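You operate a simulated robot arm through the tools that you are given. There is no shell and no other tool. Be economical: measure what you need, move in short steps, check, and stop when the job is done.

Carry out the task below with a simulated robot arm. There is one attempt and no reset: what you move stays moved.

TASK
Set the belt motor's overload to the motor plate and reset it.
Fine: BELT breaker off first; turn the dial, then press its RESET; BELT back on last; leave the other three breakers on, the door open and the mains off.
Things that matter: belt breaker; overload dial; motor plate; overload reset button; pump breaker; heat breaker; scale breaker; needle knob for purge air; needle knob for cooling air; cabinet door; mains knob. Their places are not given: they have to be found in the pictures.

It is judged by the outcome, as a careful person would: the job done as asked, and still so three seconds after it is handed in. It fails if anything else is knocked over, pushed out of place, dropped, spilled or broken.

THE ROBOT
A 7-joint arm with a two-finger parallel gripper, fixed in place. Base frame: the origin is at the foot of the arm, x ahead of it, y to its left, z up. Lengths are in m, angles in rad, forces in N, time in s.
With the tool pointing down near the work surface it reaches from about 0.24 to 0.68 m from the base axis. Its first joint turns from -1.152 to 1.152 rad. Payload 2.4 kg.
Tool frame: the origin (TCP) lies between the finger pads and is the grasp point; the fingertips stand 0.03 m ahead of it; z points along the fingers, y is the line along which they close. The gripper opens to 0.094 m. The fingers are 0.028 m wide and 0.01 m thick; the gripper's body (0.05 by 0.096 m) begins 0.055 m behind the TCP.
Orientation is that of the tool frame in the base frame, as a unit quaternion [w, x, y, z]. With the fingers straight down and closing along the base's y, the tool's x points along the base's -x, its y along +y and its z along -z.

THE INTERFACE
- The arm moves only by the tool servo_tool. Its argument "commands" is a list of rows, each a list of 7 numbers: the shift along the tool's x, y, z in units of 100 mm (1.0 is 100 mm), then the turn, a rotation vector about the tool's x, y, z in units of 45 degrees (1.0 is 45 degrees), then the closure in counts, from 0 (fully open) to 255 (shut). In form: [[x, y, z, ax, ay, az, grip], ...]. A call has 1 to 12 rows; each row is the pose to reach, as a shift and turn from the pose commanded when the call began, along the tool's axes at that moment. A call with a number of a shift or a turn outside -1 to 1 is refused whole. A row lasts 0.2 s, in which the tool goes at most 0.05 m and 0.15 rad; a call with a longer step from one row to the next is refused whole, and so is a gripper value outside its range. A pose out of reach is approached as far as the arm can. The call stops where the force on the tool passes 70 N (or 10 N more than at its start, if that is more) or the arm is blocked; 0.2 s more then pass. The fingers move at their own pace (about 0.153 m/s each) and stop on an object; they squeeze with about 25 N. The grip force told is the motor's: it shows also when the fingers shut on nothing. Time passes only in rows, and 0.2 s behind the last, so rows that repeat a pose let the fingers close. It gives the time, the measured TCP pose, the force on the tool (base axes), the opening and the grip force at its end, in the units of the frame above (readings bear some noise).
- Cameras (640 x 400 px; columns grow to the right, rows downward): "scene" is fixed at [0.0309, 0.4733, 1.4333]; the picture's right is [-0.81, -0.58, 0.00], its down [-0.40, 0.55, -0.74] and it looks along [0.43, -0.60, -0.68] (base axes); focal length 324 px, centre (320, 200). "wrist" rides on the gripper at [-0.037, 0, -0.058] in the tool frame; the picture's right is [0.00, -1.00, 0.00], its down [0.97, 0.00, -0.24] and it looks along [0.24, 0.00, 0.97] (tool axes); focal length 218 px, centre (320, 200).
- get_image(camera): a new picture of that camera. No time passes.
- pixel_to_xyz(camera, pixels): for up to 12 pixels [column, row] of the newest picture of that camera ("zoom" is the newest enlarged one), the place [x, y, z] in the base frame of the surface seen there, good to about 0.002 m. No time passes.
- inspect(camera, box): a new picture of the part [left, top, right, bottom] of that camera's present view, enlarged. No time passes.
- hand_in(): hands the job in; it is judged then, once.

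Work in short steps. Measure before you move; look again where a grasp or a placing could have gone wrong, and mend it. You have 80 turns and 34 pictures in all, the two below and enlarged ones among them. Open the gripper and draw the arm clear of the work before you hand the job in, unless the task says otherwise; then end with one line.

The tools are called after ">>>" as name(argument=value, ...) on one line, values as JSON. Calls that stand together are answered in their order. servo_tool: Moves the arm, as the interface text tells. Its arguments: {"type":"object","properties":{"commands":{"type":"array"}},"required":["commands"]} The other tools are called the same way: get_image (camera) takes a picture; pixel_to_xyz (camera, pixels) gives the place of the surface under pixels of a picture; inspect (camera, box) takes an enlarged picture of a part of a camera's view; hand_in () hands the job in.

At the start:

```text
time_s: 0.0
position: [0.3162, -0.0302, 1.1413]
tcp_rot: [0.0, -0.001, 1.0, 0.001]
force: [-0.4, -0.2, 0.3]
gripper_width: 0.0939
finger_force: 0.1
```

scene: 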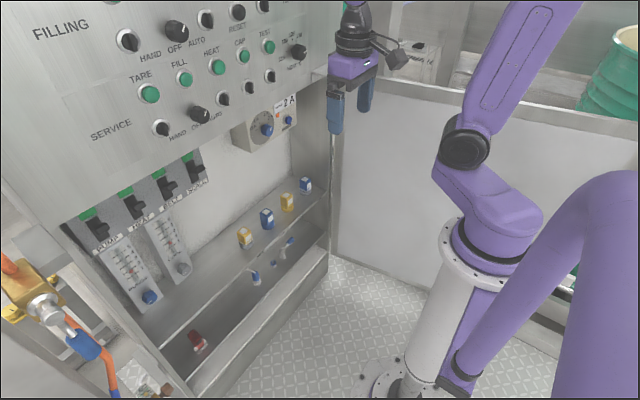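
wrist: 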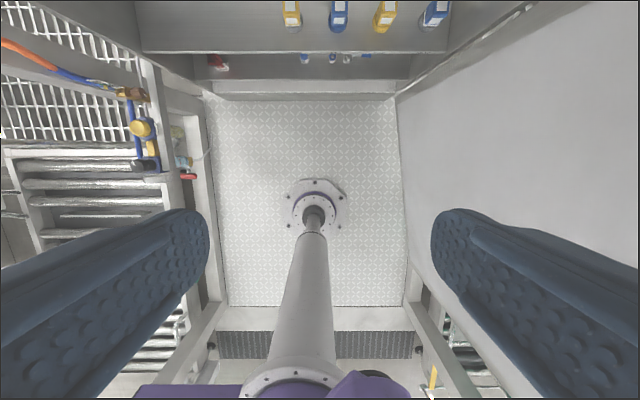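

The scene shows breakers at about (90-200, 170-230) and the overload box at about (265,125). I enlarge both areas.

>>> inspect(camera="scene", box=[220, 80, 320, 160])

>>> inspect(camera="scene", box=[60, 140, 220, 260])

>>> inspect(camera="scene", box=[80, 160, 340, 390])

```text
5.00 times, centred on (270, 120) of scene
```

zoom: 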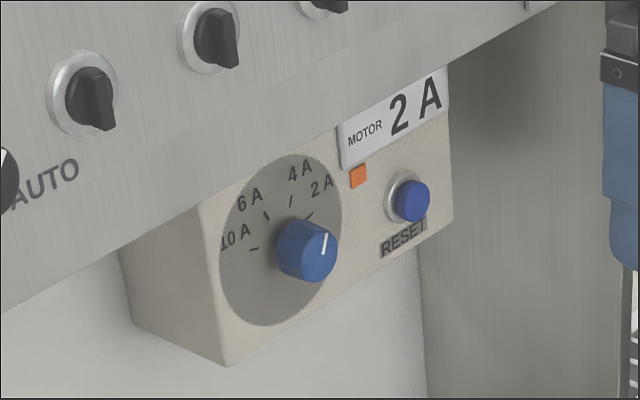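

```text
3.33 times, centred on (140, 200) of scene
```

zoom: 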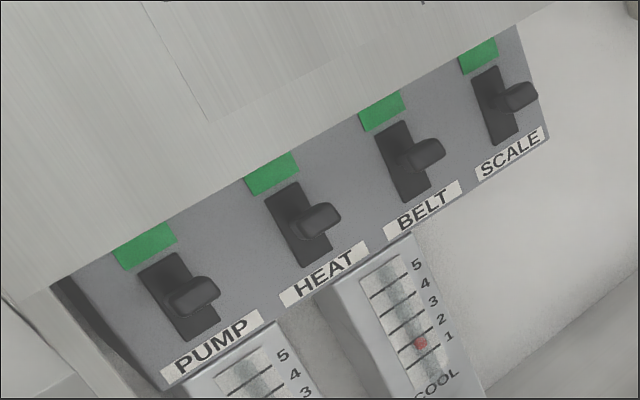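

```text
1.74 times, centred on (210, 275) of scene
```

zoom: 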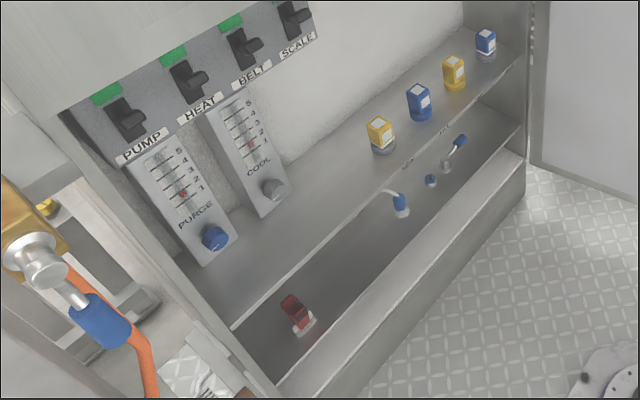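

Now I measure key points in the scene picture: dial knob (267.6,130), disc, reset (288,120), and breaker levers.

>>> pixel_to_xyz(camera="scene", pixels=[[267.6, 130], [253, 134], [266, 114], [261, 143], [288.4, 120], [294, 123], [251, 151], [266, 100], [290, 128], [225, 125], [300, 70], [272, 129]])

>>> pixel_to_xyz(camera="scene", pixels=[[174, 185], [169, 187], [164, 179], [170, 197], [143, 204.5], [203, 168.5], [103, 229], [190, 176], [158, 174], [173, 204], [230, 160], [195, 155]])

>>> inspect(camera="scene", box=[248, 110, 296, 140])

>>> inspect(camera="scene", box=[140, 165, 204, 205])

```text
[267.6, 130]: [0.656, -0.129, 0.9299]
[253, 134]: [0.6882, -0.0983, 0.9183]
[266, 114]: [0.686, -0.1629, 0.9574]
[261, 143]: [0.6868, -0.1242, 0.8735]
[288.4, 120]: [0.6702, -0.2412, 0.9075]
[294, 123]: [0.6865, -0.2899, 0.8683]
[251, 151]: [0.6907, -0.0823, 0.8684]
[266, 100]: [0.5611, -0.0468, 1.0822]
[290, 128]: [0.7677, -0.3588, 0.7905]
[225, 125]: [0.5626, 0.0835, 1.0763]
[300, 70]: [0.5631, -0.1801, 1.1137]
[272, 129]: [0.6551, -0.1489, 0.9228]
```

```text
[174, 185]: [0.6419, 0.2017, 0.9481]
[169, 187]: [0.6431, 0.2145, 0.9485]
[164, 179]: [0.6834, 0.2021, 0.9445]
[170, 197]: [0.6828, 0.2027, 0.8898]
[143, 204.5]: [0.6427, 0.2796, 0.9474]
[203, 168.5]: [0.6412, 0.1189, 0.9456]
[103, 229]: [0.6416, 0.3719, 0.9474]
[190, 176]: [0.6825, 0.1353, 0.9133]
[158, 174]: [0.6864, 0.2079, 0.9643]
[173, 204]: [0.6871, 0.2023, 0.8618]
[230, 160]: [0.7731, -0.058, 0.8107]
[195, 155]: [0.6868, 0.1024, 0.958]
```

```text
13.33 times, centred on (272, 125) of scene
```

zoom: 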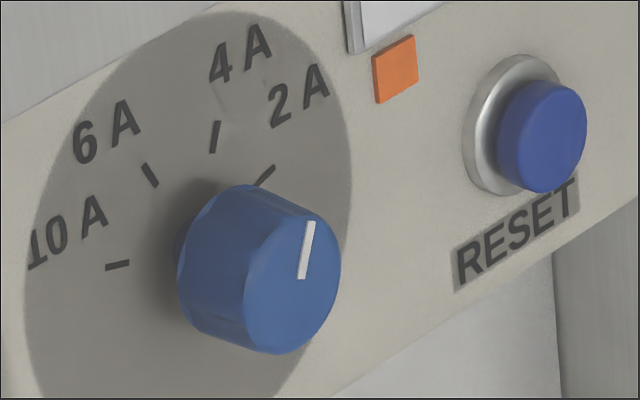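

```text
10.00 times, centred on (172, 185) of scene
```

zoom: 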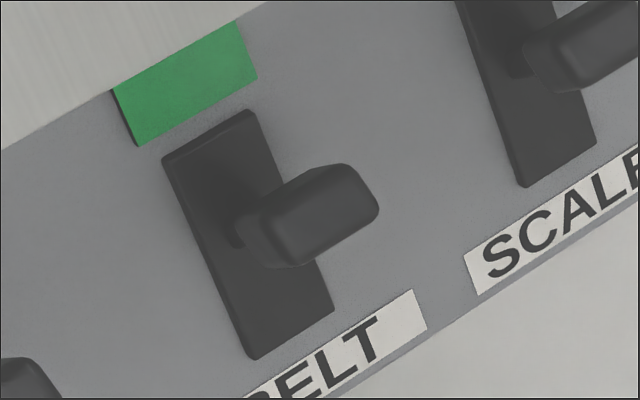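

The dial mark seems to point at 4 A, the plate says 2 A. I measure tick positions, the panel's lower edge, side wall and shelf.

>>> pixel_to_xyz(camera="scene", pixels=[[256.85, 129.9], [259.25, 123.05], [264.05, 120.3], [267.9, 123.1], [271.33, 126.8], [270.65, 130.85], [269.75, 131.2], [260, 110], [205, 141], [312, 150], [305, 185], [288, 203]])

>>> pixel_to_xyz(camera="scene", pixels=[[320, 76], [90, 206], [120, 270], [150, 297], [165, 230], [184, 268], [245, 237], [270, 265], [300, 270], [310, 90], [325, 160], [285, 115]])

```text
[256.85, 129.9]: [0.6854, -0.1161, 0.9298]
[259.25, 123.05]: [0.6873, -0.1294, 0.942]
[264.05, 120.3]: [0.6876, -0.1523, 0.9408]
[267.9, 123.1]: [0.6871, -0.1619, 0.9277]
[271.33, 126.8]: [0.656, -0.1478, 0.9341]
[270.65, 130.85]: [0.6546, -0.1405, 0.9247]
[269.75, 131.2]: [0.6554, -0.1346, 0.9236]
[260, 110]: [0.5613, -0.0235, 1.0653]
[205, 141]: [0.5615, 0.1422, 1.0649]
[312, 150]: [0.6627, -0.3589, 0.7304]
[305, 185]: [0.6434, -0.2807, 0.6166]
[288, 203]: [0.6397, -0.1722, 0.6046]
```

```text
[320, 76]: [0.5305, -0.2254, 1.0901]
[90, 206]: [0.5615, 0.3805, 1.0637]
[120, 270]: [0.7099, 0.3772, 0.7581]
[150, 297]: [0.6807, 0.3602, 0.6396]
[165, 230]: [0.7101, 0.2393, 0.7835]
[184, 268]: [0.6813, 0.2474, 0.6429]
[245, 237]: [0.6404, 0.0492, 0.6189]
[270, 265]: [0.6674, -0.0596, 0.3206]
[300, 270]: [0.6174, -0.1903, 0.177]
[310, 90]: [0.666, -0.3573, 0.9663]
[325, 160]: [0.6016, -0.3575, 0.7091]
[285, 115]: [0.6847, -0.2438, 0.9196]
```

Layout found: overload face x≈0.687, knob face x≈0.655 at (y −0.137, z 0.924), belt lever tip (0.642, 0.208, 0.948), overhanging panel bottom z≈1.06 at x 0.56. I turn the tool to point along +x while lowering.

>>> servo_tool(commands=[[0, 0, 0.16, 0, -0.166, 0, 0], [0, 0, 0.33, 0, -0.333, 0, 0], [0, 0, 0.5, 0, -0.5, 0, 0], [0, 0, 0.66, 0, -0.667, 0, 0], [0, 0, 0.83, 0, -0.833, 0, 0], [0, 0, 1.0, 0, -1, 0, 0]])

>>> servo_tool(commands=[[0.08, 0, 0.08, 0, -0.166, 0, 255], [0.16, 0, 0.16, 0, -0.333, 0, 255], [0.24, 0, 0.24, 0, -0.5, 0, 255], [0.32, 0, 0.32, 0, -0.667, 0, 255], [0.4, 0, 0.4, 0, -0.833, 0, 255], [0.48, 0, 0.48, 0, -1, 0, 255], [0.48, 0, 0.48, 0, -1, 0, 255]])

```text
time_s: 1.4
position: [0.3538, 0.0006, 1.06]
tcp_rot: [0.38, -0.001, 0.925, -0.001]
force: [0.0, 0.1, 0.0]
gripper_width: 0.094
finger_force: 0.0
out of reach, approached as far as the arm can: row 5, 6
```

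```text
time_s: 3.0
position: [0.4006, 0.0537, 1.1062]
tcp_rot: [0.707, 0.0, 0.707, -0.002]
force: [0.0, 0.4, -0.9]
gripper_width: 0.0001
finger_force: 25.0
out of reach, approached as far as the arm can: row 1, 2, 3, 4, 5, 6, 7
```

The tool is horizontal at (0.40, 0.054, 1.106), short of reach close in. I move forward a little and down in small steps.

>>> servo_tool(commands=[[0.2, 0.2, 0.1, 0, 0, 0, 255], [0.4, 0.4, 0.2, 0, 0, 0, 255], [0.6, 0.6, 0.4, 0, 0, 0, 255], [0.8, 0.8, 0.5, 0, 0, 0, 255], [1.0, 1.0, 0.6, 0, 0, 0, 255]])

```text
time_s: 4.2
position: [0.4558, 0.158, 1.0035]
tcp_rot: [0.707, 0.001, 0.707, -0.001]
force: [-0.9, -0.5, 0.2]
gripper_width: 0.0
finger_force: 24.4
out of reach, approached as far as the arm can: row 1, 2
```

Reached (0.456, 0.158, 1.004). I line up laterally to y≈0.207, z≈0.985 and look.

>>> servo_tool(commands=[[0.1, 0.25, 0.2, 0, 0, 0, 255], [0.2, 0.49, 0.4, 0, 0, 0, 255]])

>>> get_image(camera="wrist")

>>> get_image(camera="scene")

```text
time_s: 4.8
position: [0.4955, 0.2089, 0.9843]
tcp_rot: [0.707, 0.0, 0.707, 0.0]
force: [0.4, 0.2, 0.6]
gripper_width: 0.0
finger_force: 24.7
```

```text
26 pictures are left
```

wrist: 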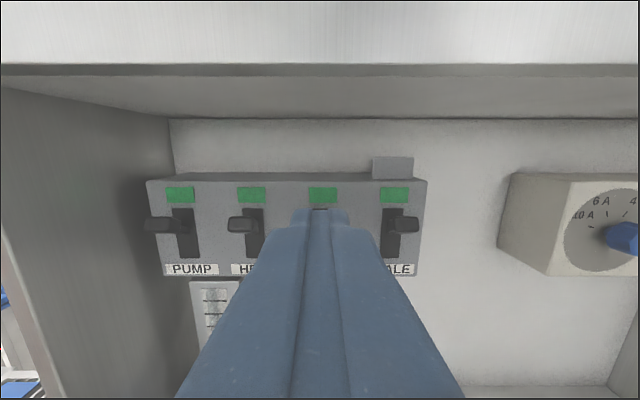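

```text
25 pictures are left
```

scene: 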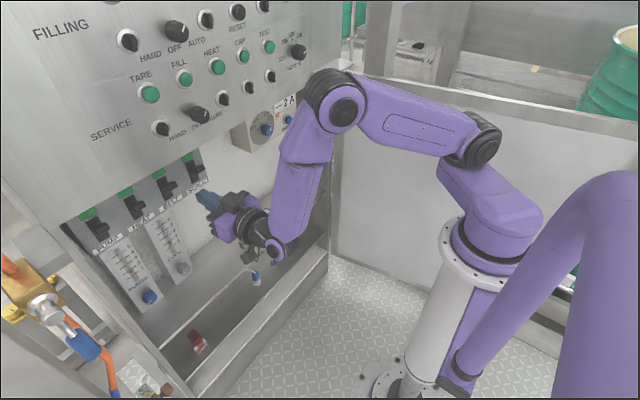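

The belt lever lies straight ahead (col ~321). Before going in, I check the clearance of the hand and forearm to the panel.

>>> pixel_to_xyz(camera="scene", pixels=[[285, 170], [275, 225], [305, 110], [290, 150], [240, 197], [215, 213], [258, 222], [225, 205], [300, 95], [270, 248], [205, 195], [235, 228]])

```text
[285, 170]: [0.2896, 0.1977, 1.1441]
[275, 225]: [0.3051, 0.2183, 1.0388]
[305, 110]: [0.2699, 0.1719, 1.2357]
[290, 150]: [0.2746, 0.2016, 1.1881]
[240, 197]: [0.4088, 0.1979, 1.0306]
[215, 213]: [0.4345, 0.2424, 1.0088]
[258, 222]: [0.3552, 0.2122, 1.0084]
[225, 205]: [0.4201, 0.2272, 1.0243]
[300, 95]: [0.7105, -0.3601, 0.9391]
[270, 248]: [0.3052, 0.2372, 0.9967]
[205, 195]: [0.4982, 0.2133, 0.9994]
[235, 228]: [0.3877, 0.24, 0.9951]
```

The forearm sits ~0.2 m behind the tip and the hand top is z≈1.03, so there is room. I advance 0.14 m above the lever.

>>> servo_tool(commands=[[0, 0, 0.3, 0, 0, 0, 255], [0, 0, 0.6, 0, 0, 0, 255], [0, 0, 0.9, 0, 0, 0, 255], [0, 0, 1.0, 0, 0, 0, 255]])

>>> servo_tool(commands=[[0, 0, 0.2, 0, 0, 0, 255], [0, 0, 0.4, 0, 0, 0, 255]])

>>> inspect(camera="scene", box=[108, 145, 236, 225])

>>> get_image(camera="wrist")

```text
time_s: 5.8
position: [0.5978, 0.2111, 0.9853]
tcp_rot: [0.707, 0.0, 0.707, -0.001]
force: [0.3, 0.1, -0.3]
gripper_width: 0.0
finger_force: 24.9
```

```text
time_s: 6.4
position: [0.637, 0.2092, 0.9851]
tcp_rot: [0.707, -0.001, 0.707, 0.0]
force: [-0.1, -0.5, 0.2]
gripper_width: 0.0
finger_force: 24.4
```

```text
5.00 times, centred on (172, 185) of scene
```

zoom: 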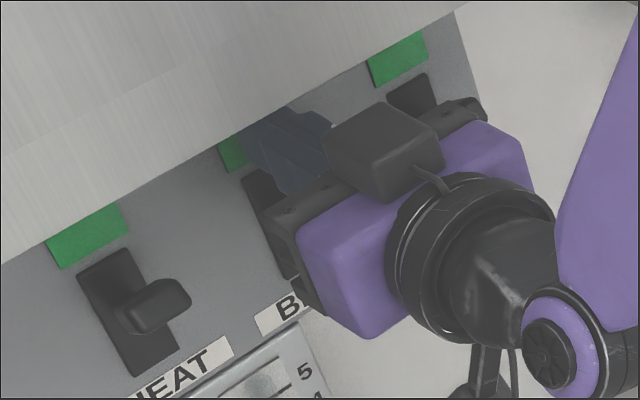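

```text
23 pictures are left
```

wrist: 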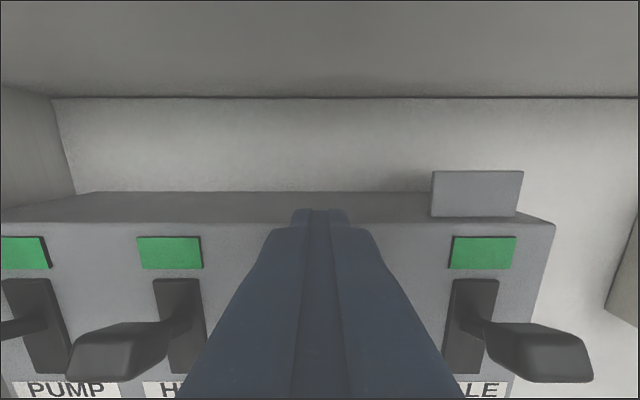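

The finger is over the belt lever with clear neighbours. I push down in steps.

>>> servo_tool(commands=[[0.1, 0, -0.06, 0, 0, 0, 255], [0.2, 0, -0.06, 0, 0, 0, 255], [0.3, 0, -0.06, 0, 0, 0, 255], [0.4, 0, -0.06, 0, 0, 0, 255], [0.5, 0, -0.06, 0, 0, 0, 255], [0.6, 0, -0.06, 0, 0, 0, 255], [0.7, 0, -0.06, 0, 0, 0, 255], [0.8, 0, -0.06, 0, 0, 0, 255]])

>>> get_image(camera="wrist")

```text
time_s: 8.2
position: [0.6349, 0.2118, 0.9239]
tcp_rot: [0.726, 0.008, 0.688, 0.002]
force: [-10.4, -3.0, 8.2]
gripper_width: 0.0
finger_force: 24.5
stopped in row 8: the force on the tool passed its limit (the readings are from after the stop); the commanded pose is now the measured one
```

```text
22 pictures are left
```

wrist: 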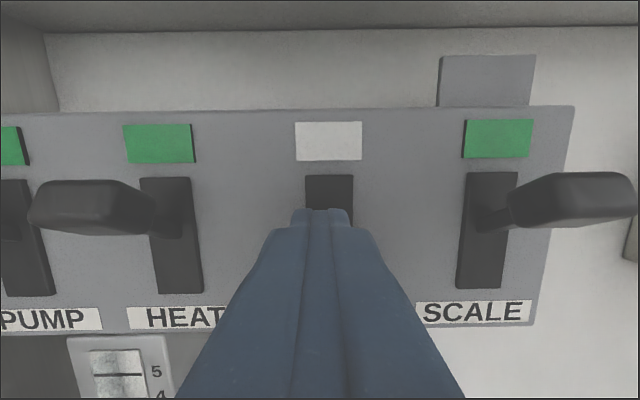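

The BELT indicator turned white (off). I lift a little, back straight out, and check.

>>> servo_tool(commands=[[-0.1, 0, 0, 0, 0.03, 0, 255], [-0.2, 0, -0.1, 0, 0.06, 0, 255], [-0.2, 0, -0.4, 0, 0.06, 0, 255], [-0.2, 0, -0.8, 0, 0.06, 0, 255], [-0.2, 0, -1, 0, 0.06, 0, 255]])

>>> get_image(camera="wrist")

>>> inspect(camera="scene", box=[76, 145, 236, 245])

```text
time_s: 9.4
position: [0.533, 0.2107, 0.9369]
tcp_rot: [0.707, 0.008, 0.707, 0.002]
force: [-0.7, -0.7, 0.3]
gripper_width: 0.0
finger_force: 24.9
```

```text
21 pictures are left
```

wrist: 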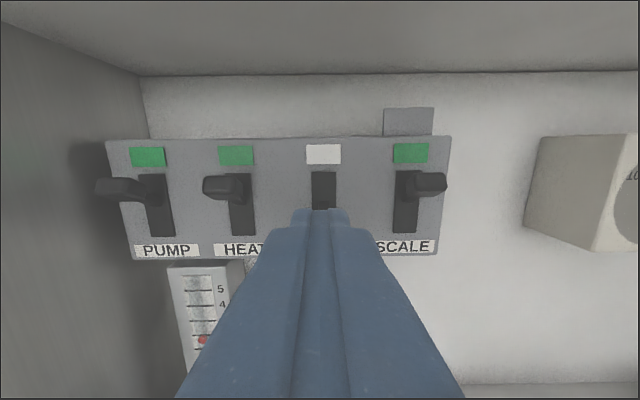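

```text
4.00 times, centred on (156, 195) of scene
```

zoom: 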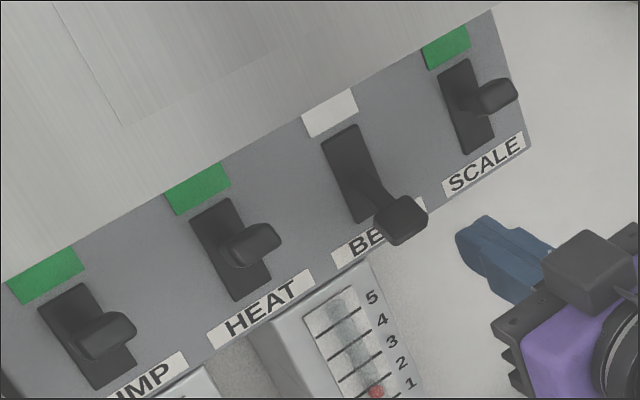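

BELT is off, others on. Now I retract slightly and travel laterally to the dial (y≈−0.14), opening the gripper partly.

>>> servo_tool(commands=[[0, 0, -0.3, 0, 0, 0, 255], [0, -0.33, -0.4, 0, 0, 0, 100], [0, -0.66, -0.4, 0, 0, 0, 100], [0, -1, -0.4, 0, 0, 0, 100]])

>>> servo_tool(commands=[[0, -0.33, 0, 0, 0, 0, 100], [0, -0.66, 0, 0, 0, 0, 100], [0, -1, 0, 0, 0, 0, 100]])

>>> servo_tool(commands=[[0, -0.33, 0, 0, 0, 0, 100], [0, -0.66, 0, 0, 0, 0, 100], [0, -1, 0, 0, 0, 0, 100]])

>>> servo_tool(commands=[[0, -0.25, 0, 0, 0, 0, 100], [0, -0.5, 0, 0, 0, 0, 100]])

>>> get_image(camera="wrist")

```text
time_s: 10.4
position: [0.5066, 0.1337, 0.9418]
tcp_rot: [0.707, 0.006, 0.707, -0.002]
force: [-0.2, 0.0, 0.7]
gripper_width: 0.0572
finger_force: 0.1
out of reach, approached as far as the arm can: row 4
```

```text
time_s: 11.2
position: [0.5474, 0.0826, 0.9622]
tcp_rot: [0.706, 0.003, 0.708, -0.009]
force: [0.5, -0.7, -0.6]
gripper_width: 0.0572
finger_force: 0.2
out of reach, approached as far as the arm can: row 1, 2, 3
```

```text
time_s: 12.0
position: [0.5842, 0.0111, 0.9842]
tcp_rot: [0.704, -0.002, 0.71, -0.022]
force: [0.2, 0.2, 0.8]
gripper_width: 0.0571
finger_force: 0.1
out of reach, approached as far as the arm can: row 1, 2, 3
```

```text
time_s: 12.6
position: [0.5947, -0.0259, 0.991]
tcp_rot: [0.703, -0.006, 0.711, -0.033]
force: [0.5, 0.4, 1.0]
gripper_width: 0.057
finger_force: 0.0
out of reach, approached as far as the arm can: row 1, 2
```

```text
19 pictures are left
```

wrist: 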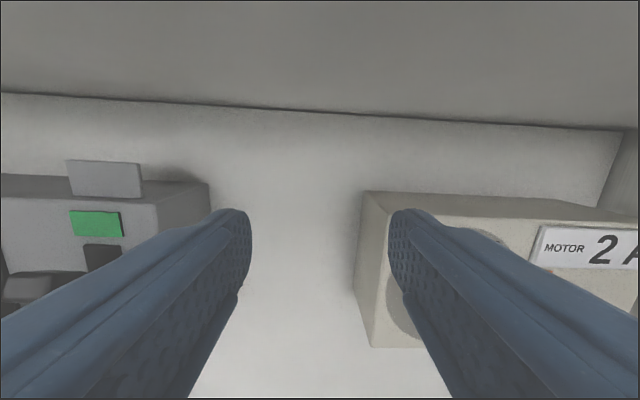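

The arm drifted out (x 0.595, y −0.026, z 0.991) as the requested path is too close to the base. I test with a small forward step to learn what the commanded pose is.

>>> servo_tool(commands=[[0, 0, 0.2, 0, 0, 0, 100], [0, 0, 0.3, 0, 0, 0, 100]])

```text
time_s: 13.2
position: [0.6245, -0.0263, 0.99]
tcp_rot: [0.704, -0.002, 0.71, -0.021]
force: [0.1, -0.1, 0.2]
gripper_width: 0.0573
finger_force: 0.1
```

Commanded pose resets to the reached one. Now lateral to y≈−0.14, backing 15 mm.

>>> servo_tool(commands=[[0, -0.3, -0.05, 0, 0, 0, 100], [0, -0.6, -0.1, 0, 0, 0, 100], [0, -0.9, -0.15, 0, 0, 0, 100], [0, -1.0, -0.15, 0, 0, 0, 100]])

>>> get_image(camera="wrist")

```text
time_s: 14.2
position: [0.6093, -0.0642, 1.0006]
tcp_rot: [0.701, 0.006, 0.711, -0.044]
force: [0.6, 0.0, 0.2]
gripper_width: 0.0571
finger_force: 0.1
out of reach, approached as far as the arm can: row 1, 2, 3, 4
```

```text
18 pictures are left
```

wrist: 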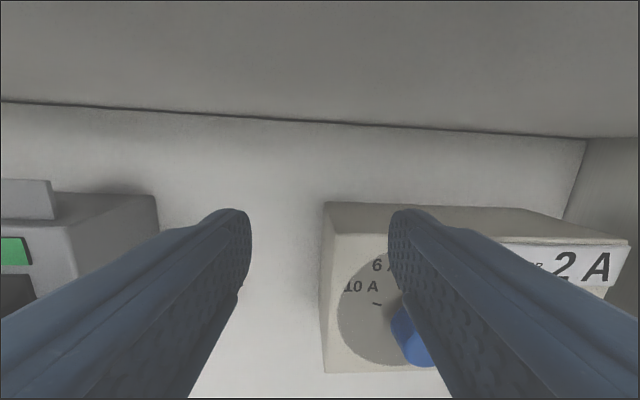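

The arm hits some joint limit going to −y in this wrist posture. I look at the scene to understand the posture.

>>> get_image(camera="scene")

```text
17 pictures are left
```

scene: 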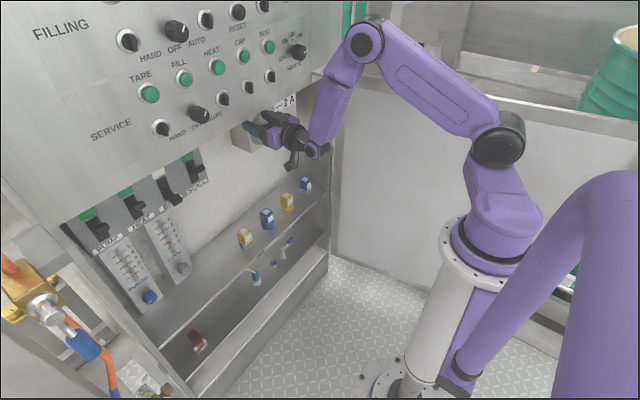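

The forearm hangs steeply and the residual error is mostly yaw. I try moving on while letting the tool yaw toward −y (about +12°), to see whether that frees it.

>>> servo_tool(commands=[[0, -0.15, -0.05, 0.1, 0, 0, 100], [0, -0.3, -0.1, 0.2, 0, 0, 100], [0, -0.5, -0.1, 0.3, 0, 0, 100], [0, -0.7, -0.1, 0.35, 0, 0, 100]])

```text
time_s: 15.2
position: [0.5987, -0.1323, 1.0028]
tcp_rot: [0.698, 0.095, 0.7, -0.119]
force: [0.0, -0.1, -0.5]
gripper_width: 0.0573
finger_force: 0.0
out of reach, approached as far as the arm can: row 1
```

Yaw freed it. Now I lower to z≈0.925 keeping the yaw, staying 25 mm ahead of the knob face.

>>> servo_tool(commands=[[0.25, 0, 0, 0, 0, 0, 100], [0.5, 0, 0, 0, 0, 0, 100], [0.78, 0, 0, 0, 0, 0, 100]])

>>> get_image(camera="wrist")

```text
time_s: 16.0
position: [0.6089, -0.1296, 0.9273]
tcp_rot: [0.697, 0.091, 0.701, -0.123]
force: [-1.0, 0.0, 0.5]
gripper_width: 0.0572
finger_force: 0.1
out of reach, approached as far as the arm can: row 2, 3
```

```text
16 pictures are left
```

wrist: 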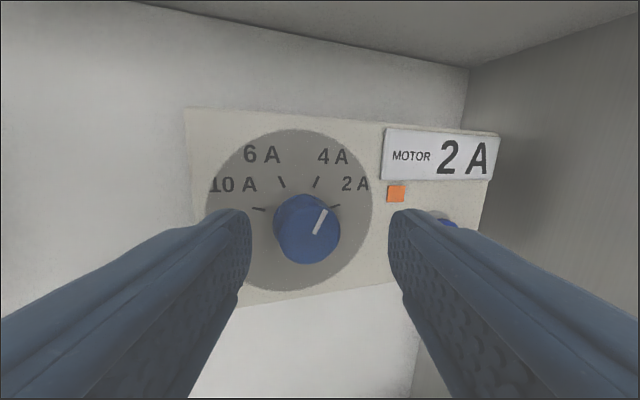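

Clear view: knob mark points at 4 A, plate 2 A. I measure the knob and ticks here.

>>> inspect(camera="wrist", box=[240, 140, 400, 280])

>>> pixel_to_xyz(camera="wrist", pixels=[[259, 209], [282, 182], [317, 182], [335, 207], [325, 211], [317, 233], [311, 240], [300, 240], [208, 230], [371, 190], [300, 129], [285, 290]])

```text
2.86 times, centred on (320, 210) of wrist
```

zoom: 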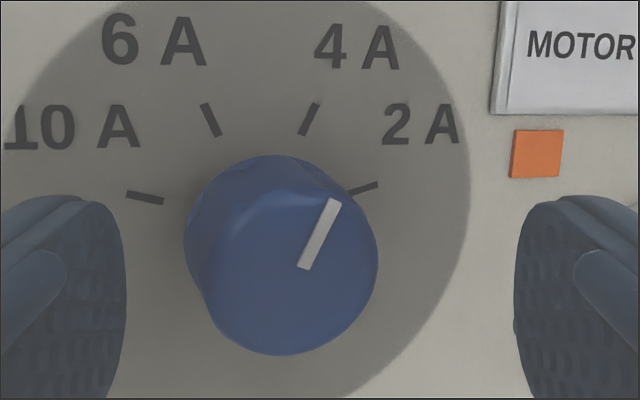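

```text
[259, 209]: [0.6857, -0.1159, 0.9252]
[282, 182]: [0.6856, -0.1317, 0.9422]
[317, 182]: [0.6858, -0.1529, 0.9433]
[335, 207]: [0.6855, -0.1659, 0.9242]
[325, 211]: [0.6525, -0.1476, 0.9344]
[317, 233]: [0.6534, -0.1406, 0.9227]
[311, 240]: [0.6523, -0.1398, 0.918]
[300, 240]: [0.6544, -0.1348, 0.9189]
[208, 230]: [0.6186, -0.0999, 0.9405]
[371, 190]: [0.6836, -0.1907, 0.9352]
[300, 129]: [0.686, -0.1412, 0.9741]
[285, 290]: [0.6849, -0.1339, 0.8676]
```

Dial centre ≈ (y −0.141, z 0.919); 4 A tick at ≈25°, 2 A at ≈75° clockwise from up, so the turn is +50°. I straighten the yaw and center ahead of the knob.

>>> servo_tool(commands=[[0.03, -0.02, 0.05, -0.1, 0, 0, 100], [0.05, -0.04, 0.1, -0.2, 0, 0, 100], [0.08, -0.06, 0.15, -0.3, 0, 0, 100], [0.09, -0.066, 0.16, -0.385, 0, 0, 100]])

```text
time_s: 17.0
position: [0.6355, -0.1265, 0.9283]
tcp_rot: [0.701, 0.045, 0.707, -0.087]
force: [-0.1, 0.0, 0.9]
gripper_width: 0.0573
finger_force: 0.2
out of reach, approached as far as the arm can: row 1, 2, 3, 4
```

Yaw is now −10.7°, which the gripper can tolerate on the knob. I center on the knob axis with slightly wider fingers.

>>> servo_tool(commands=[[0, -0.05, 0, 0, 0, 0, 60], [0.05, -0.08, 0, 0, 0, 0, 60], [0.09, -0.08, 0.05, 0, 0, 0, 60], [0.09, -0.08, 0.11, 0, 0, 0, 60]])

>>> get_image(camera="wrist")

```text
time_s: 18.0
position: [0.6384, -0.1296, 0.9214]
tcp_rot: [0.7, 0.05, 0.706, -0.09]
force: [0.9, 0.9, 0.4]
gripper_width: 0.0718
finger_force: 0.1
out of reach, approached as far as the arm can: row 2, 3, 4
```

```text
14 pictures are left
```

wrist: 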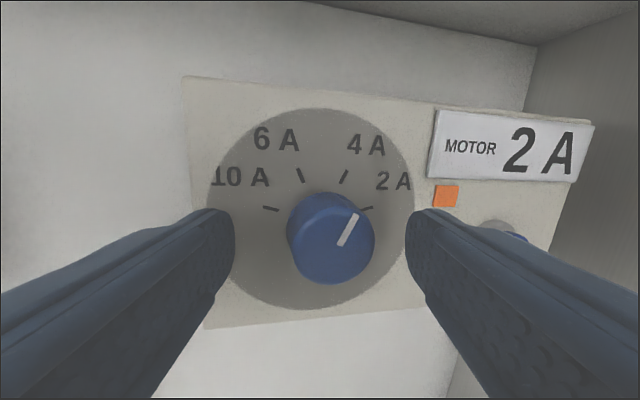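

I pre-roll the open gripper −45° around the knob, so the later clockwise turn ends near upright; also try to fix yaw/position on the way.

>>> servo_tool(commands=[[0, -0.02, 0, 0, 0, -0.16, 60], [0, -0.04, 0, 0, 0, -0.32, 60], [0, -0.05, 0, 0, 0, -0.48, 60], [0, -0.05, 0, 0, 0, -0.64, 60], [0, -0.05, 0, 0, 0, -0.8, 60], [0, -0.05, 0, 0, 0, -0.95, 60]])

```text
time_s: 19.4
position: [0.6364, -0.1298, 0.9208]
tcp_rot: [0.619, -0.213, 0.676, -0.34]
force: [0.2, -0.6, -0.1]
gripper_width: 0.0719
finger_force: 0.0
out of reach, approached as far as the arm can: row 2, 3, 4, 5, 6
```

Roll reached fine (limit still holds y at −0.130). I add 3° yaw and shift −6 mm y, +6 mm x so the tool axis meets the knob, then close.

>>> servo_tool(commands=[[0.017, -0.017, 0.03, 0.023, 0.024, 0, 60], [0.034, -0.033, 0.071, 0.05, 0.052, 0, 60]])

>>> get_image(camera="wrist")

```text
time_s: 20.0
position: [0.6419, -0.1361, 0.9211]
tcp_rot: [0.61, -0.196, 0.681, -0.354]
force: [0.0, -1.0, 0.6]
gripper_width: 0.0718
finger_force: 0.2
```

```text
13 pictures are left
```

wrist: 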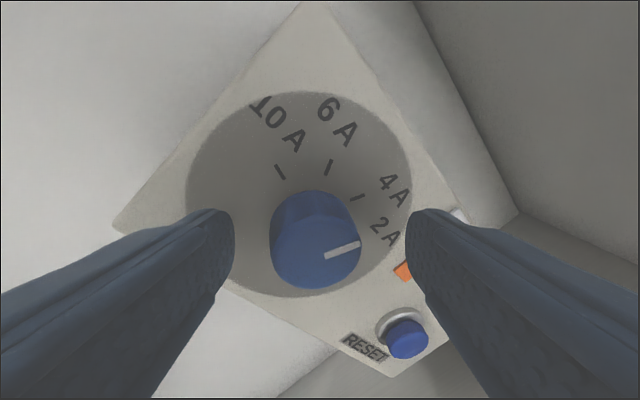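

The knob is centered between the fingers (≈(316,240)). I close on it.

>>> servo_tool(commands=[[0, 0, 0, 0, 0, 0, 130], [0, 0, 0, 0, 0, 0, 180], [0, 0, 0, 0, 0, 0, 255], [0, 0, 0, 0, 0, 0, 255]])

```text
time_s: 21.0
position: [0.6415, -0.1336, 0.9212]
tcp_rot: [0.61, -0.197, 0.682, -0.353]
force: [8.6, 6.9, -12.4]
gripper_width: 0.0361
finger_force: 44.8
```

Gripped at 36 mm. I turn clockwise about the knob's axis, first 25°.

>>> servo_tool(commands=[[0, -0.007, 0, -0.025, 0.022, 0.135, 255], [-0.004, -0.015, 0.001, -0.05, 0.045, 0.27, 255], [-0.007, -0.023, 0.002, -0.075, 0.067, 0.404, 255], [-0.01, -0.031, 0.004, -0.0995, 0.09, 0.539, 255]])

>>> inspect(camera="scene", box=[220, 80, 320, 160])

>>> get_image(camera="wrist")

```text
time_s: 22.0
position: [0.6418, -0.1353, 0.922]
tcp_rot: [0.637, -0.061, 0.743, -0.196]
force: [-1.5, 14.8, -19.8]
gripper_width: 0.0361
finger_force: 44.9
```

```text
5.00 times, centred on (270, 120) of scene
```

zoom: 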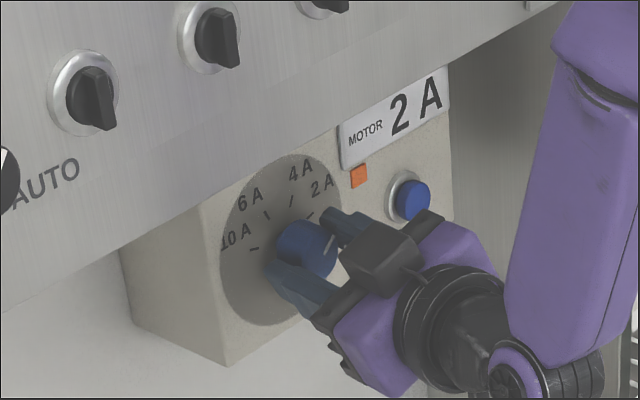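

```text
11 pictures are left
```

wrist: 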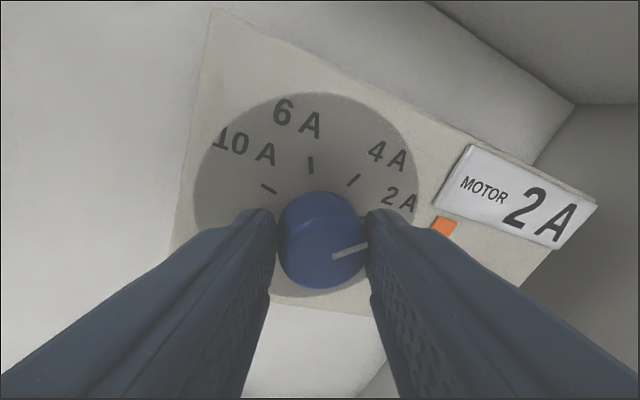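

The knob follows (mark between 4 A and 2 A). I turn the remaining 25°.

>>> servo_tool(commands=[[0.001, -0.003, 0, -0.025, 0.022, 0.135, 255], [0.002, -0.006, 0.001, -0.05, 0.045, 0.27, 255], [0.003, -0.008, 0.002, -0.075, 0.067, 0.404, 255], [0.004, -0.011, 0.003, -0.0995, 0.09, 0.539, 255]])

>>> inspect(camera="wrist", box=[200, 90, 440, 300])

```text
time_s: 23.1
position: [0.6484, -0.1368, 0.9253]
tcp_rot: [0.633, 0.062, 0.768, -0.071]
force: [-35.4, 0.4, 13.2]
gripper_width: 0.0364
finger_force: 45.0
stopped in row 4: the force on the tool passed its limit (the readings are from after the stop); the commanded pose is now the measured one
out of reach, approached as far as the arm can: row 3, 4
```

```text
1.90 times, centred on (320, 195) of wrist
```

zoom: 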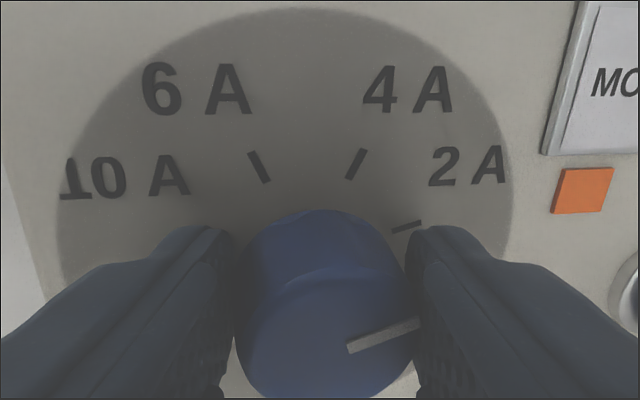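

The mark is now parallel to the 2 A tick. I release and back off.

>>> servo_tool(commands=[[0, 0, 0, 0, 0, 0, 200], [0, 0, 0, 0, 0, 0, 100], [0, 0, 0, 0, 0, 0, 60], [0, 0, -0.15, 0, 0, 0, 60], [0, 0, -0.3, 0, 0, 0, 60]])

>>> get_image(camera="wrist")

```text
time_s: 23.8
position: [0.645, -0.1488, 0.925]
tcp_rot: [0.632, 0.076, 0.767, -0.078]
force: [-49.7, -2.8, 20.2]
gripper_width: 0.0641
finger_force: 0.0
stopped in row 3: the force on the tool passed its limit (the readings are from after the stop); the commanded pose is now the measured one
```

```text
9 pictures are left
```

wrist: 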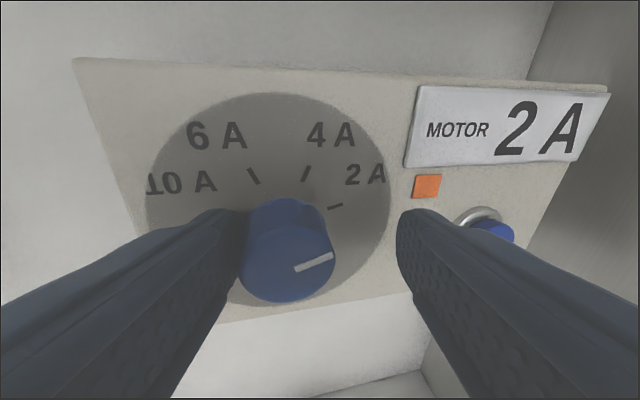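

The mark sits at 2 A; a fingertip presses on the box face. I back straight off.

>>> servo_tool(commands=[[0, 0, -0.1, 0, 0, 0, 60], [0, 0, -0.2, 0, 0, 0, 60], [0, 0, -0.35, 0, 0, 0, 60]])

>>> inspect(camera="wrist", box=[140, 80, 560, 320])

```text
time_s: 24.6
position: [0.6216, -0.1313, 0.9341]
tcp_rot: [0.63, 0.071, 0.769, -0.082]
force: [0.3, -0.7, 0.2]
gripper_width: 0.072
finger_force: 0.0
out of reach, approached as far as the arm can: row 2, 3
```

```text
1.52 times, centred on (350, 200) of wrist
```

zoom: 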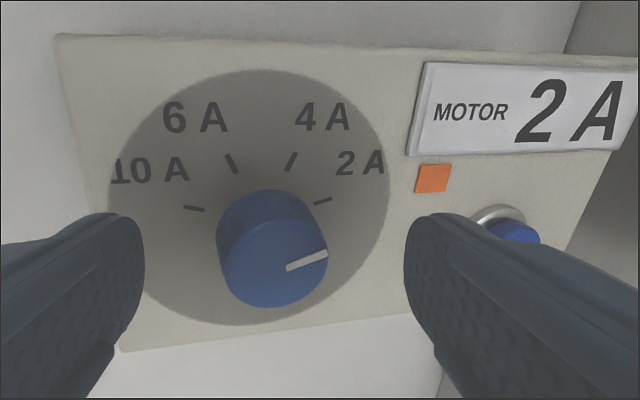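

The mark looks within a few degrees of 2 A. I verify in 3D and locate the reset button.

>>> pixel_to_xyz(camera="zoom", pixels=[[287, 269], [325, 254], [323, 201], [194, 209], [291, 162], [513, 231], [505, 212], [268, 270], [490, 228], [535, 238], [580, 200]])

```text
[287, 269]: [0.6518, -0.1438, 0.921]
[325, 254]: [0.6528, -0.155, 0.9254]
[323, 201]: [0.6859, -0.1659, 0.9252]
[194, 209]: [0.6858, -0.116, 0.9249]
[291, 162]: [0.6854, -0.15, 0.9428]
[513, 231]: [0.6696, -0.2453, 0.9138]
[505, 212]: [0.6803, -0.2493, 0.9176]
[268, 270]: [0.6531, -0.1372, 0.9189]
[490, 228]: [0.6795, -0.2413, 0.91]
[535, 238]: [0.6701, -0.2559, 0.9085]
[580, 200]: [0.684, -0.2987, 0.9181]
```

The dial agrees with 2 A within measuring error. Next: raise the fingers off the knob, then move −y toward the reset button (≈ y −0.246, z 0.908), closing the fingers.

>>> servo_tool(commands=[[-0.25, 0, -0.1, 0, 0, 0, 60], [-0.5, 0, -0.1, 0, 0, 0, 60]])

>>> servo_tool(commands=[[0, -0.25, 0, 0.05, -0.07, 0, 60], [0, -0.5, 0, 0.1, -0.13, 0, 120], [0, -0.75, 0, 0.15, -0.19, 0, 200], [0, -1, 0, 0.2, -0.25, 0, 255], [0, -1, 0, 0.2, -0.25, 0, 255]])

```text
time_s: 25.2
position: [0.6224, -0.1285, 0.9853]
tcp_rot: [0.632, 0.072, 0.768, -0.075]
force: [-0.6, -0.2, -0.4]
gripper_width: 0.0717
finger_force: 0.1
```

```text
time_s: 26.4
position: [0.6092, -0.226, 0.9901]
tcp_rot: [0.694, 0.109, 0.695, -0.149]
force: [0.1, -0.1, 0.2]
gripper_width: 0.0
finger_force: 24.7
out of reach, approached as far as the arm can: row 3, 4, 5
```

Fingers shut, tip at (0.637,−0.237,0.990), yaw −21°. I lower to button height, about 12 mm in front of it.

>>> servo_tool(commands=[[0.25, -0.02, 0, 0, 0, 0, 255], [0.5, -0.02, 0.05, 0, 0, 0, 255], [0.75, -0.02, 0.1, 0, 0, 0, 255], [0.82, -0.025, 0.2, 0, 0, 0, 255]])

>>> get_image(camera="wrist")

```text
time_s: 27.4
position: [0.6341, -0.231, 0.909]
tcp_rot: [0.695, 0.112, 0.695, -0.149]
force: [-0.8, 0.4, 0.2]
gripper_width: 0.0001
finger_force: 24.9
out of reach, approached as far as the arm can: row 1, 2, 3, 4
```

```text
7 pictures are left
```

wrist: 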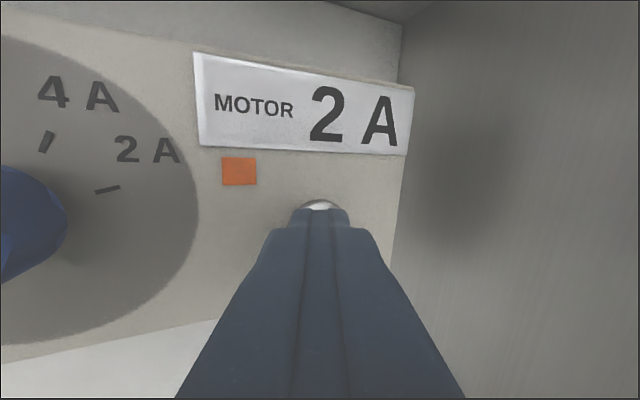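

Well aligned with the button (ring at (320,205)); the orange trip flag is still showing. I shift −7 mm in y and press in small forward steps.

>>> servo_tool(commands=[[0, -0.065, 0.02, 0, 0, 0, 255], [0, -0.05, 0.06, 0, 0, 0, 255], [0, -0.036, 0.1, 0, 0, 0, 255], [0, -0.02, 0.14, 0, 0, 0, 255], [0, -0.007, 0.175, 0, 0, 0, 255]])

>>> get_image(camera="wrist")

```text
time_s: 28.6
position: [0.651, -0.2341, 0.9095]
tcp_rot: [0.695, 0.117, 0.695, -0.143]
force: [-33.2, 17.7, 8.0]
gripper_width: 0.0
finger_force: 25.1
out of reach, approached as far as the arm can: row 1, 2, 3
```

```text
6 pictures are left
```

wrist: 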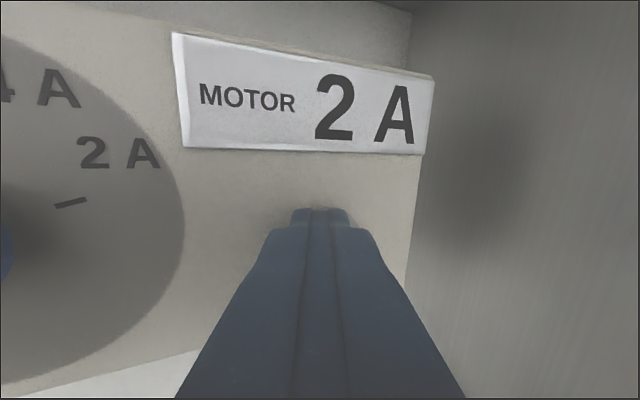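

The orange flag has gone: reset done. I back off along the tool and raise.

>>> servo_tool(commands=[[0, 0, -0.15, 0, 0, 0, 255], [0, 0, -0.35, 0, 0, 0, 255], [-0.3, 0, -0.4, 0, 0, 0, 255], [-0.6, 0, -0.4, 0, 0, 0, 255], [-0.8, 0, -0.4, 0, 0, 0, 255]])

>>> inspect(camera="scene", box=[220, 80, 320, 160])

```text
time_s: 29.8
position: [0.6148, -0.2199, 0.9905]
tcp_rot: [0.695, 0.113, 0.695, -0.146]
force: [-1.0, 0.1, -0.2]
gripper_width: 0.0
finger_force: 25.3
out of reach, approached as far as the arm can: row 2, 3
```

```text
5.00 times, centred on (270, 120) of scene
```

zoom: 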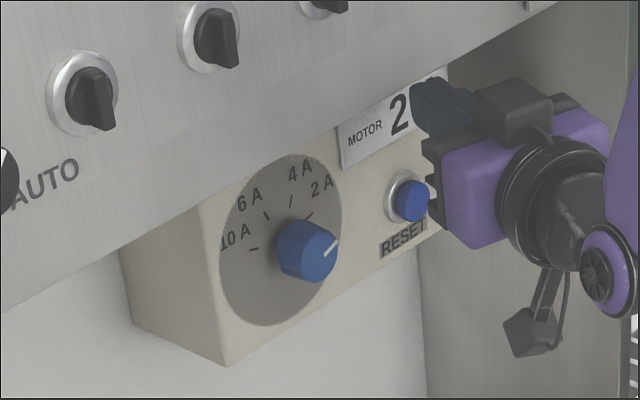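

Flag is gone. I check the dial angle once more up close.

>>> inspect(camera="scene", box=[254, 114, 286, 142])

```text
14.29 times, centred on (270, 128) of scene
```

zoom: 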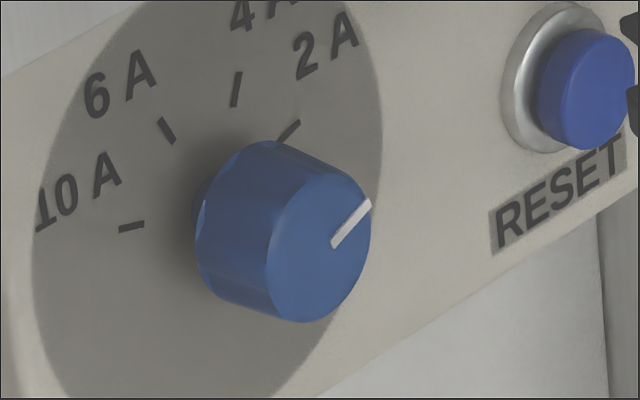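

To judge the angle better, I sample repeated points on the mark's ends and on the ticks.

>>> pixel_to_xyz(camera="zoom", pixels=[[366, 206], [366, 206], [367, 207], [365, 206], [365, 208], [366, 207], [337, 241], [337, 241], [338, 240], [336, 241], [338, 242], [337, 240]])

>>> pixel_to_xyz(camera="zoom", pixels=[[290, 130], [290, 130], [291, 130], [289, 131], [236, 88], [236, 88], [235, 90], [237, 87], [131, 226], [131, 226], [168, 130], [168, 130]])

```text
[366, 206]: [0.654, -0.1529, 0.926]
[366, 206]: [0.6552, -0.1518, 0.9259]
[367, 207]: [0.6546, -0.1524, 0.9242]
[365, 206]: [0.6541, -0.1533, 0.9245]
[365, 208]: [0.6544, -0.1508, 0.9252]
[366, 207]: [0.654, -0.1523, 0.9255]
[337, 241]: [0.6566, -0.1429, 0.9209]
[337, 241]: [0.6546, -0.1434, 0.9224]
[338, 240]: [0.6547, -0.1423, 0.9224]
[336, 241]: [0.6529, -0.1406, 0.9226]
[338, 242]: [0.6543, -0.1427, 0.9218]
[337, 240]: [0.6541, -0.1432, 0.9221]
```

```text
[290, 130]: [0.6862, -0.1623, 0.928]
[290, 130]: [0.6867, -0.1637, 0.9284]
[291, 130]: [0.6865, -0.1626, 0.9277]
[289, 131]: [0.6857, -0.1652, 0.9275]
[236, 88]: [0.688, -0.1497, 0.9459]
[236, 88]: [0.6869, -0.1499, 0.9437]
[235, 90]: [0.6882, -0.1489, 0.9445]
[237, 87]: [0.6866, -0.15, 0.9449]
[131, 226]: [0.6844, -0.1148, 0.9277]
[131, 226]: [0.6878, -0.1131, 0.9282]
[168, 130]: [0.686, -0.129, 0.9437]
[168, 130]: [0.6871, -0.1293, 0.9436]
```

Averaged: mark direction ≈72°, 2 A tick ≈73°: set correctly. Now I travel back in +y at z≈0.99 while unwinding the yaw.

>>> servo_tool(commands=[[0, 0.31, -0.12, -0.04, 0, 0, 255], [0, 0.62, -0.24, -0.08, 0, 0, 255], [0, 0.93, -0.36, -0.116, 0, 0, 255]])

>>> servo_tool(commands=[[0, 0.32, -0.09, -0.04, 0, 0, 255], [0, 0.64, -0.18, -0.08, 0, 0, 255], [0, 0.96, -0.27, -0.116, 0, 0, 255]])

>>> servo_tool(commands=[[0, 0.33, -0.06, -0.04, 0, 0, 255], [0, 0.66, -0.12, -0.08, 0, 0, 255], [0, 0.98, -0.19, -0.116, 0, 0, 255]])

```text
time_s: 30.6
position: [0.6145, -0.12, 0.9874]
tcp_rot: [0.701, 0.082, 0.7, -0.11]
force: [0.0, 0.6, 0.1]
gripper_width: 0.0001
finger_force: 25.4
```

```text
time_s: 31.4
position: [0.6156, -0.0223, 0.9816]
tcp_rot: [0.703, 0.05, 0.705, -0.078]
force: [-0.6, 0.2, -0.2]
gripper_width: 0.0
finger_force: 24.8
```

```text
time_s: 32.2
position: [0.6126, 0.0772, 0.9786]
tcp_rot: [0.705, 0.018, 0.707, -0.046]
force: [0.2, 0.9, -0.3]
gripper_width: 0.0
finger_force: 25.3
```

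Now at y 0.077. I retract to x≈0.56 while moving to y≈0.209.

>>> servo_tool(commands=[[-0.05, 0.3, -0.15, -0.04, 0, 0, 255], [-0.08, 0.6, -0.3, -0.08, 0, 0.02, 255], [-0.08, 0.9, -0.5, -0.116, 0, 0.05, 255]])

>>> servo_tool(commands=[[0.1, 0.2, -0.1, 0, 0, 0, 255], [0.3, 0.42, -0.1, 0, 0, 0, 255]])

>>> get_image(camera="scene")

```text
time_s: 33.0
position: [0.5706, 0.1756, 0.9831]
tcp_rot: [0.706, 0.0, 0.709, 0.0]
force: [0.2, -0.1, -0.3]
gripper_width: 0.0001
finger_force: 25.1
```

```text
time_s: 33.6
position: [0.5619, 0.2167, 0.9522]
tcp_rot: [0.706, 0.0, 0.708, -0.001]
force: [0.1, -0.7, 0.9]
gripper_width: 0.0
finger_force: 24.9
```

```text
3 pictures are left
```

scene: 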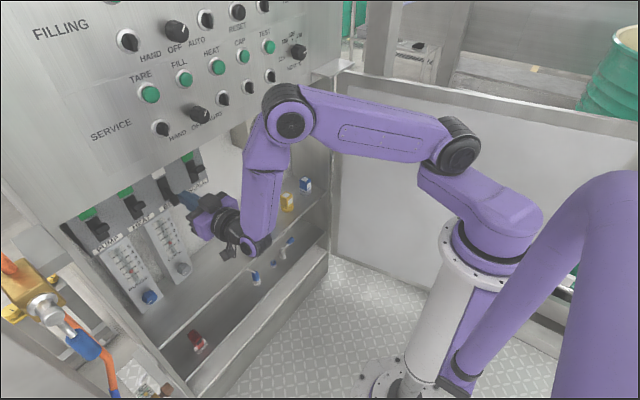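

I measure the belt lever's off position (~(177,200)) and what lies below it.

>>> pixel_to_xyz(camera="scene", pixels=[[177, 200], [174, 198], [178, 203], [180, 199], [175, 204], [168, 190], [170, 214], [180, 225], [165, 212], [185, 262]])

```text
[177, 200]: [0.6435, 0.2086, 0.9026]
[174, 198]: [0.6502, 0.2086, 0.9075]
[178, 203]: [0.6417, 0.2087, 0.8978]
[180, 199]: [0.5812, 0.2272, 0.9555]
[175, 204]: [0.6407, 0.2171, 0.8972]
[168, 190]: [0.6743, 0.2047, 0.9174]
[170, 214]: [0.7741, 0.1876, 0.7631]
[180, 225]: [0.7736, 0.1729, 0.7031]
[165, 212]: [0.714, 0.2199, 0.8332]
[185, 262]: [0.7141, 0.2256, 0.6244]
```

Lever tip is at (0.641, 0.209, ~0.89–0.905). I lower in front of it to z≈0.853.

>>> servo_tool(commands=[[0.3, -0.03, 0, 0, 0, 0, 255], [0.6, -0.07, 0, 0, 0, 0, 255], [0.98, -0.07, 0, 0, 0, 0, 255]])

```text
time_s: 34.4
position: [0.561, 0.2066, 0.8545]
tcp_rot: [0.706, -0.001, 0.708, 0.001]
force: [0.4, 0.2, -0.5]
gripper_width: 0.0
finger_force: 24.6
```

Reached (0.561, 0.207, 0.8545). I advance under the lever to x≈0.63, watching the force.

>>> servo_tool(commands=[[0.02, 0.02, 0.3, 0, 0, 0, 255], [0.02, 0.02, 0.5, 0, 0, 0, 255], [0.02, 0.02, 0.69, 0, 0, 0, 255]])

```text
time_s: 35.2
position: [0.6291, 0.2085, 0.8505]
tcp_rot: [0.706, -0.001, 0.708, 0.0]
force: [-0.7, -0.3, -0.1]
gripper_width: 0.0001
finger_force: 25.1
```

Under the lever with no contact. I push up in steps.

>>> servo_tool(commands=[[-0.1, 0, 0, 0, 0, 0, 255], [-0.2, 0, 0, 0, 0, 0, 255], [-0.3, 0, 0, 0, 0, 0, 255], [-0.4, 0, 0, 0, 0, 0, 255], [-0.5, 0, 0, 0, 0, 0, 255], [-0.6, 0, 0, 0, 0, 0, 255], [-0.68, 0, 0, 0, 0, 0, 255], [-0.74, 0, 0, 0, 0, 0, 255]])

>>> inspect(camera="wrist", box=[0, 0, 640, 400])

```text
time_s: 37.0
position: [0.6283, 0.2083, 0.9175]
tcp_rot: [0.697, -0.004, 0.717, -0.002]
force: [8.5, 4.8, -40.6]
gripper_width: 0.0
finger_force: 24.9
```

```text
1.00 times, centred on (320, 200) of wrist
```

zoom: 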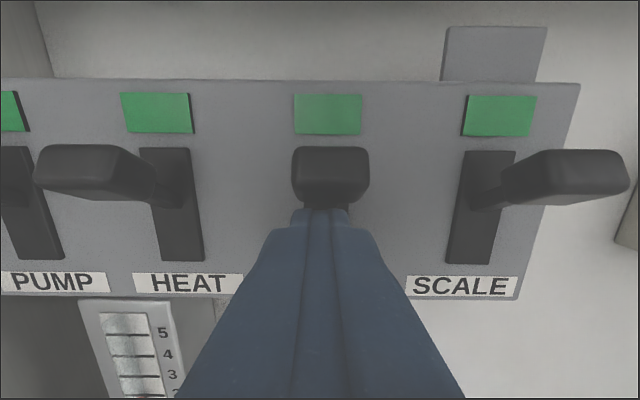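

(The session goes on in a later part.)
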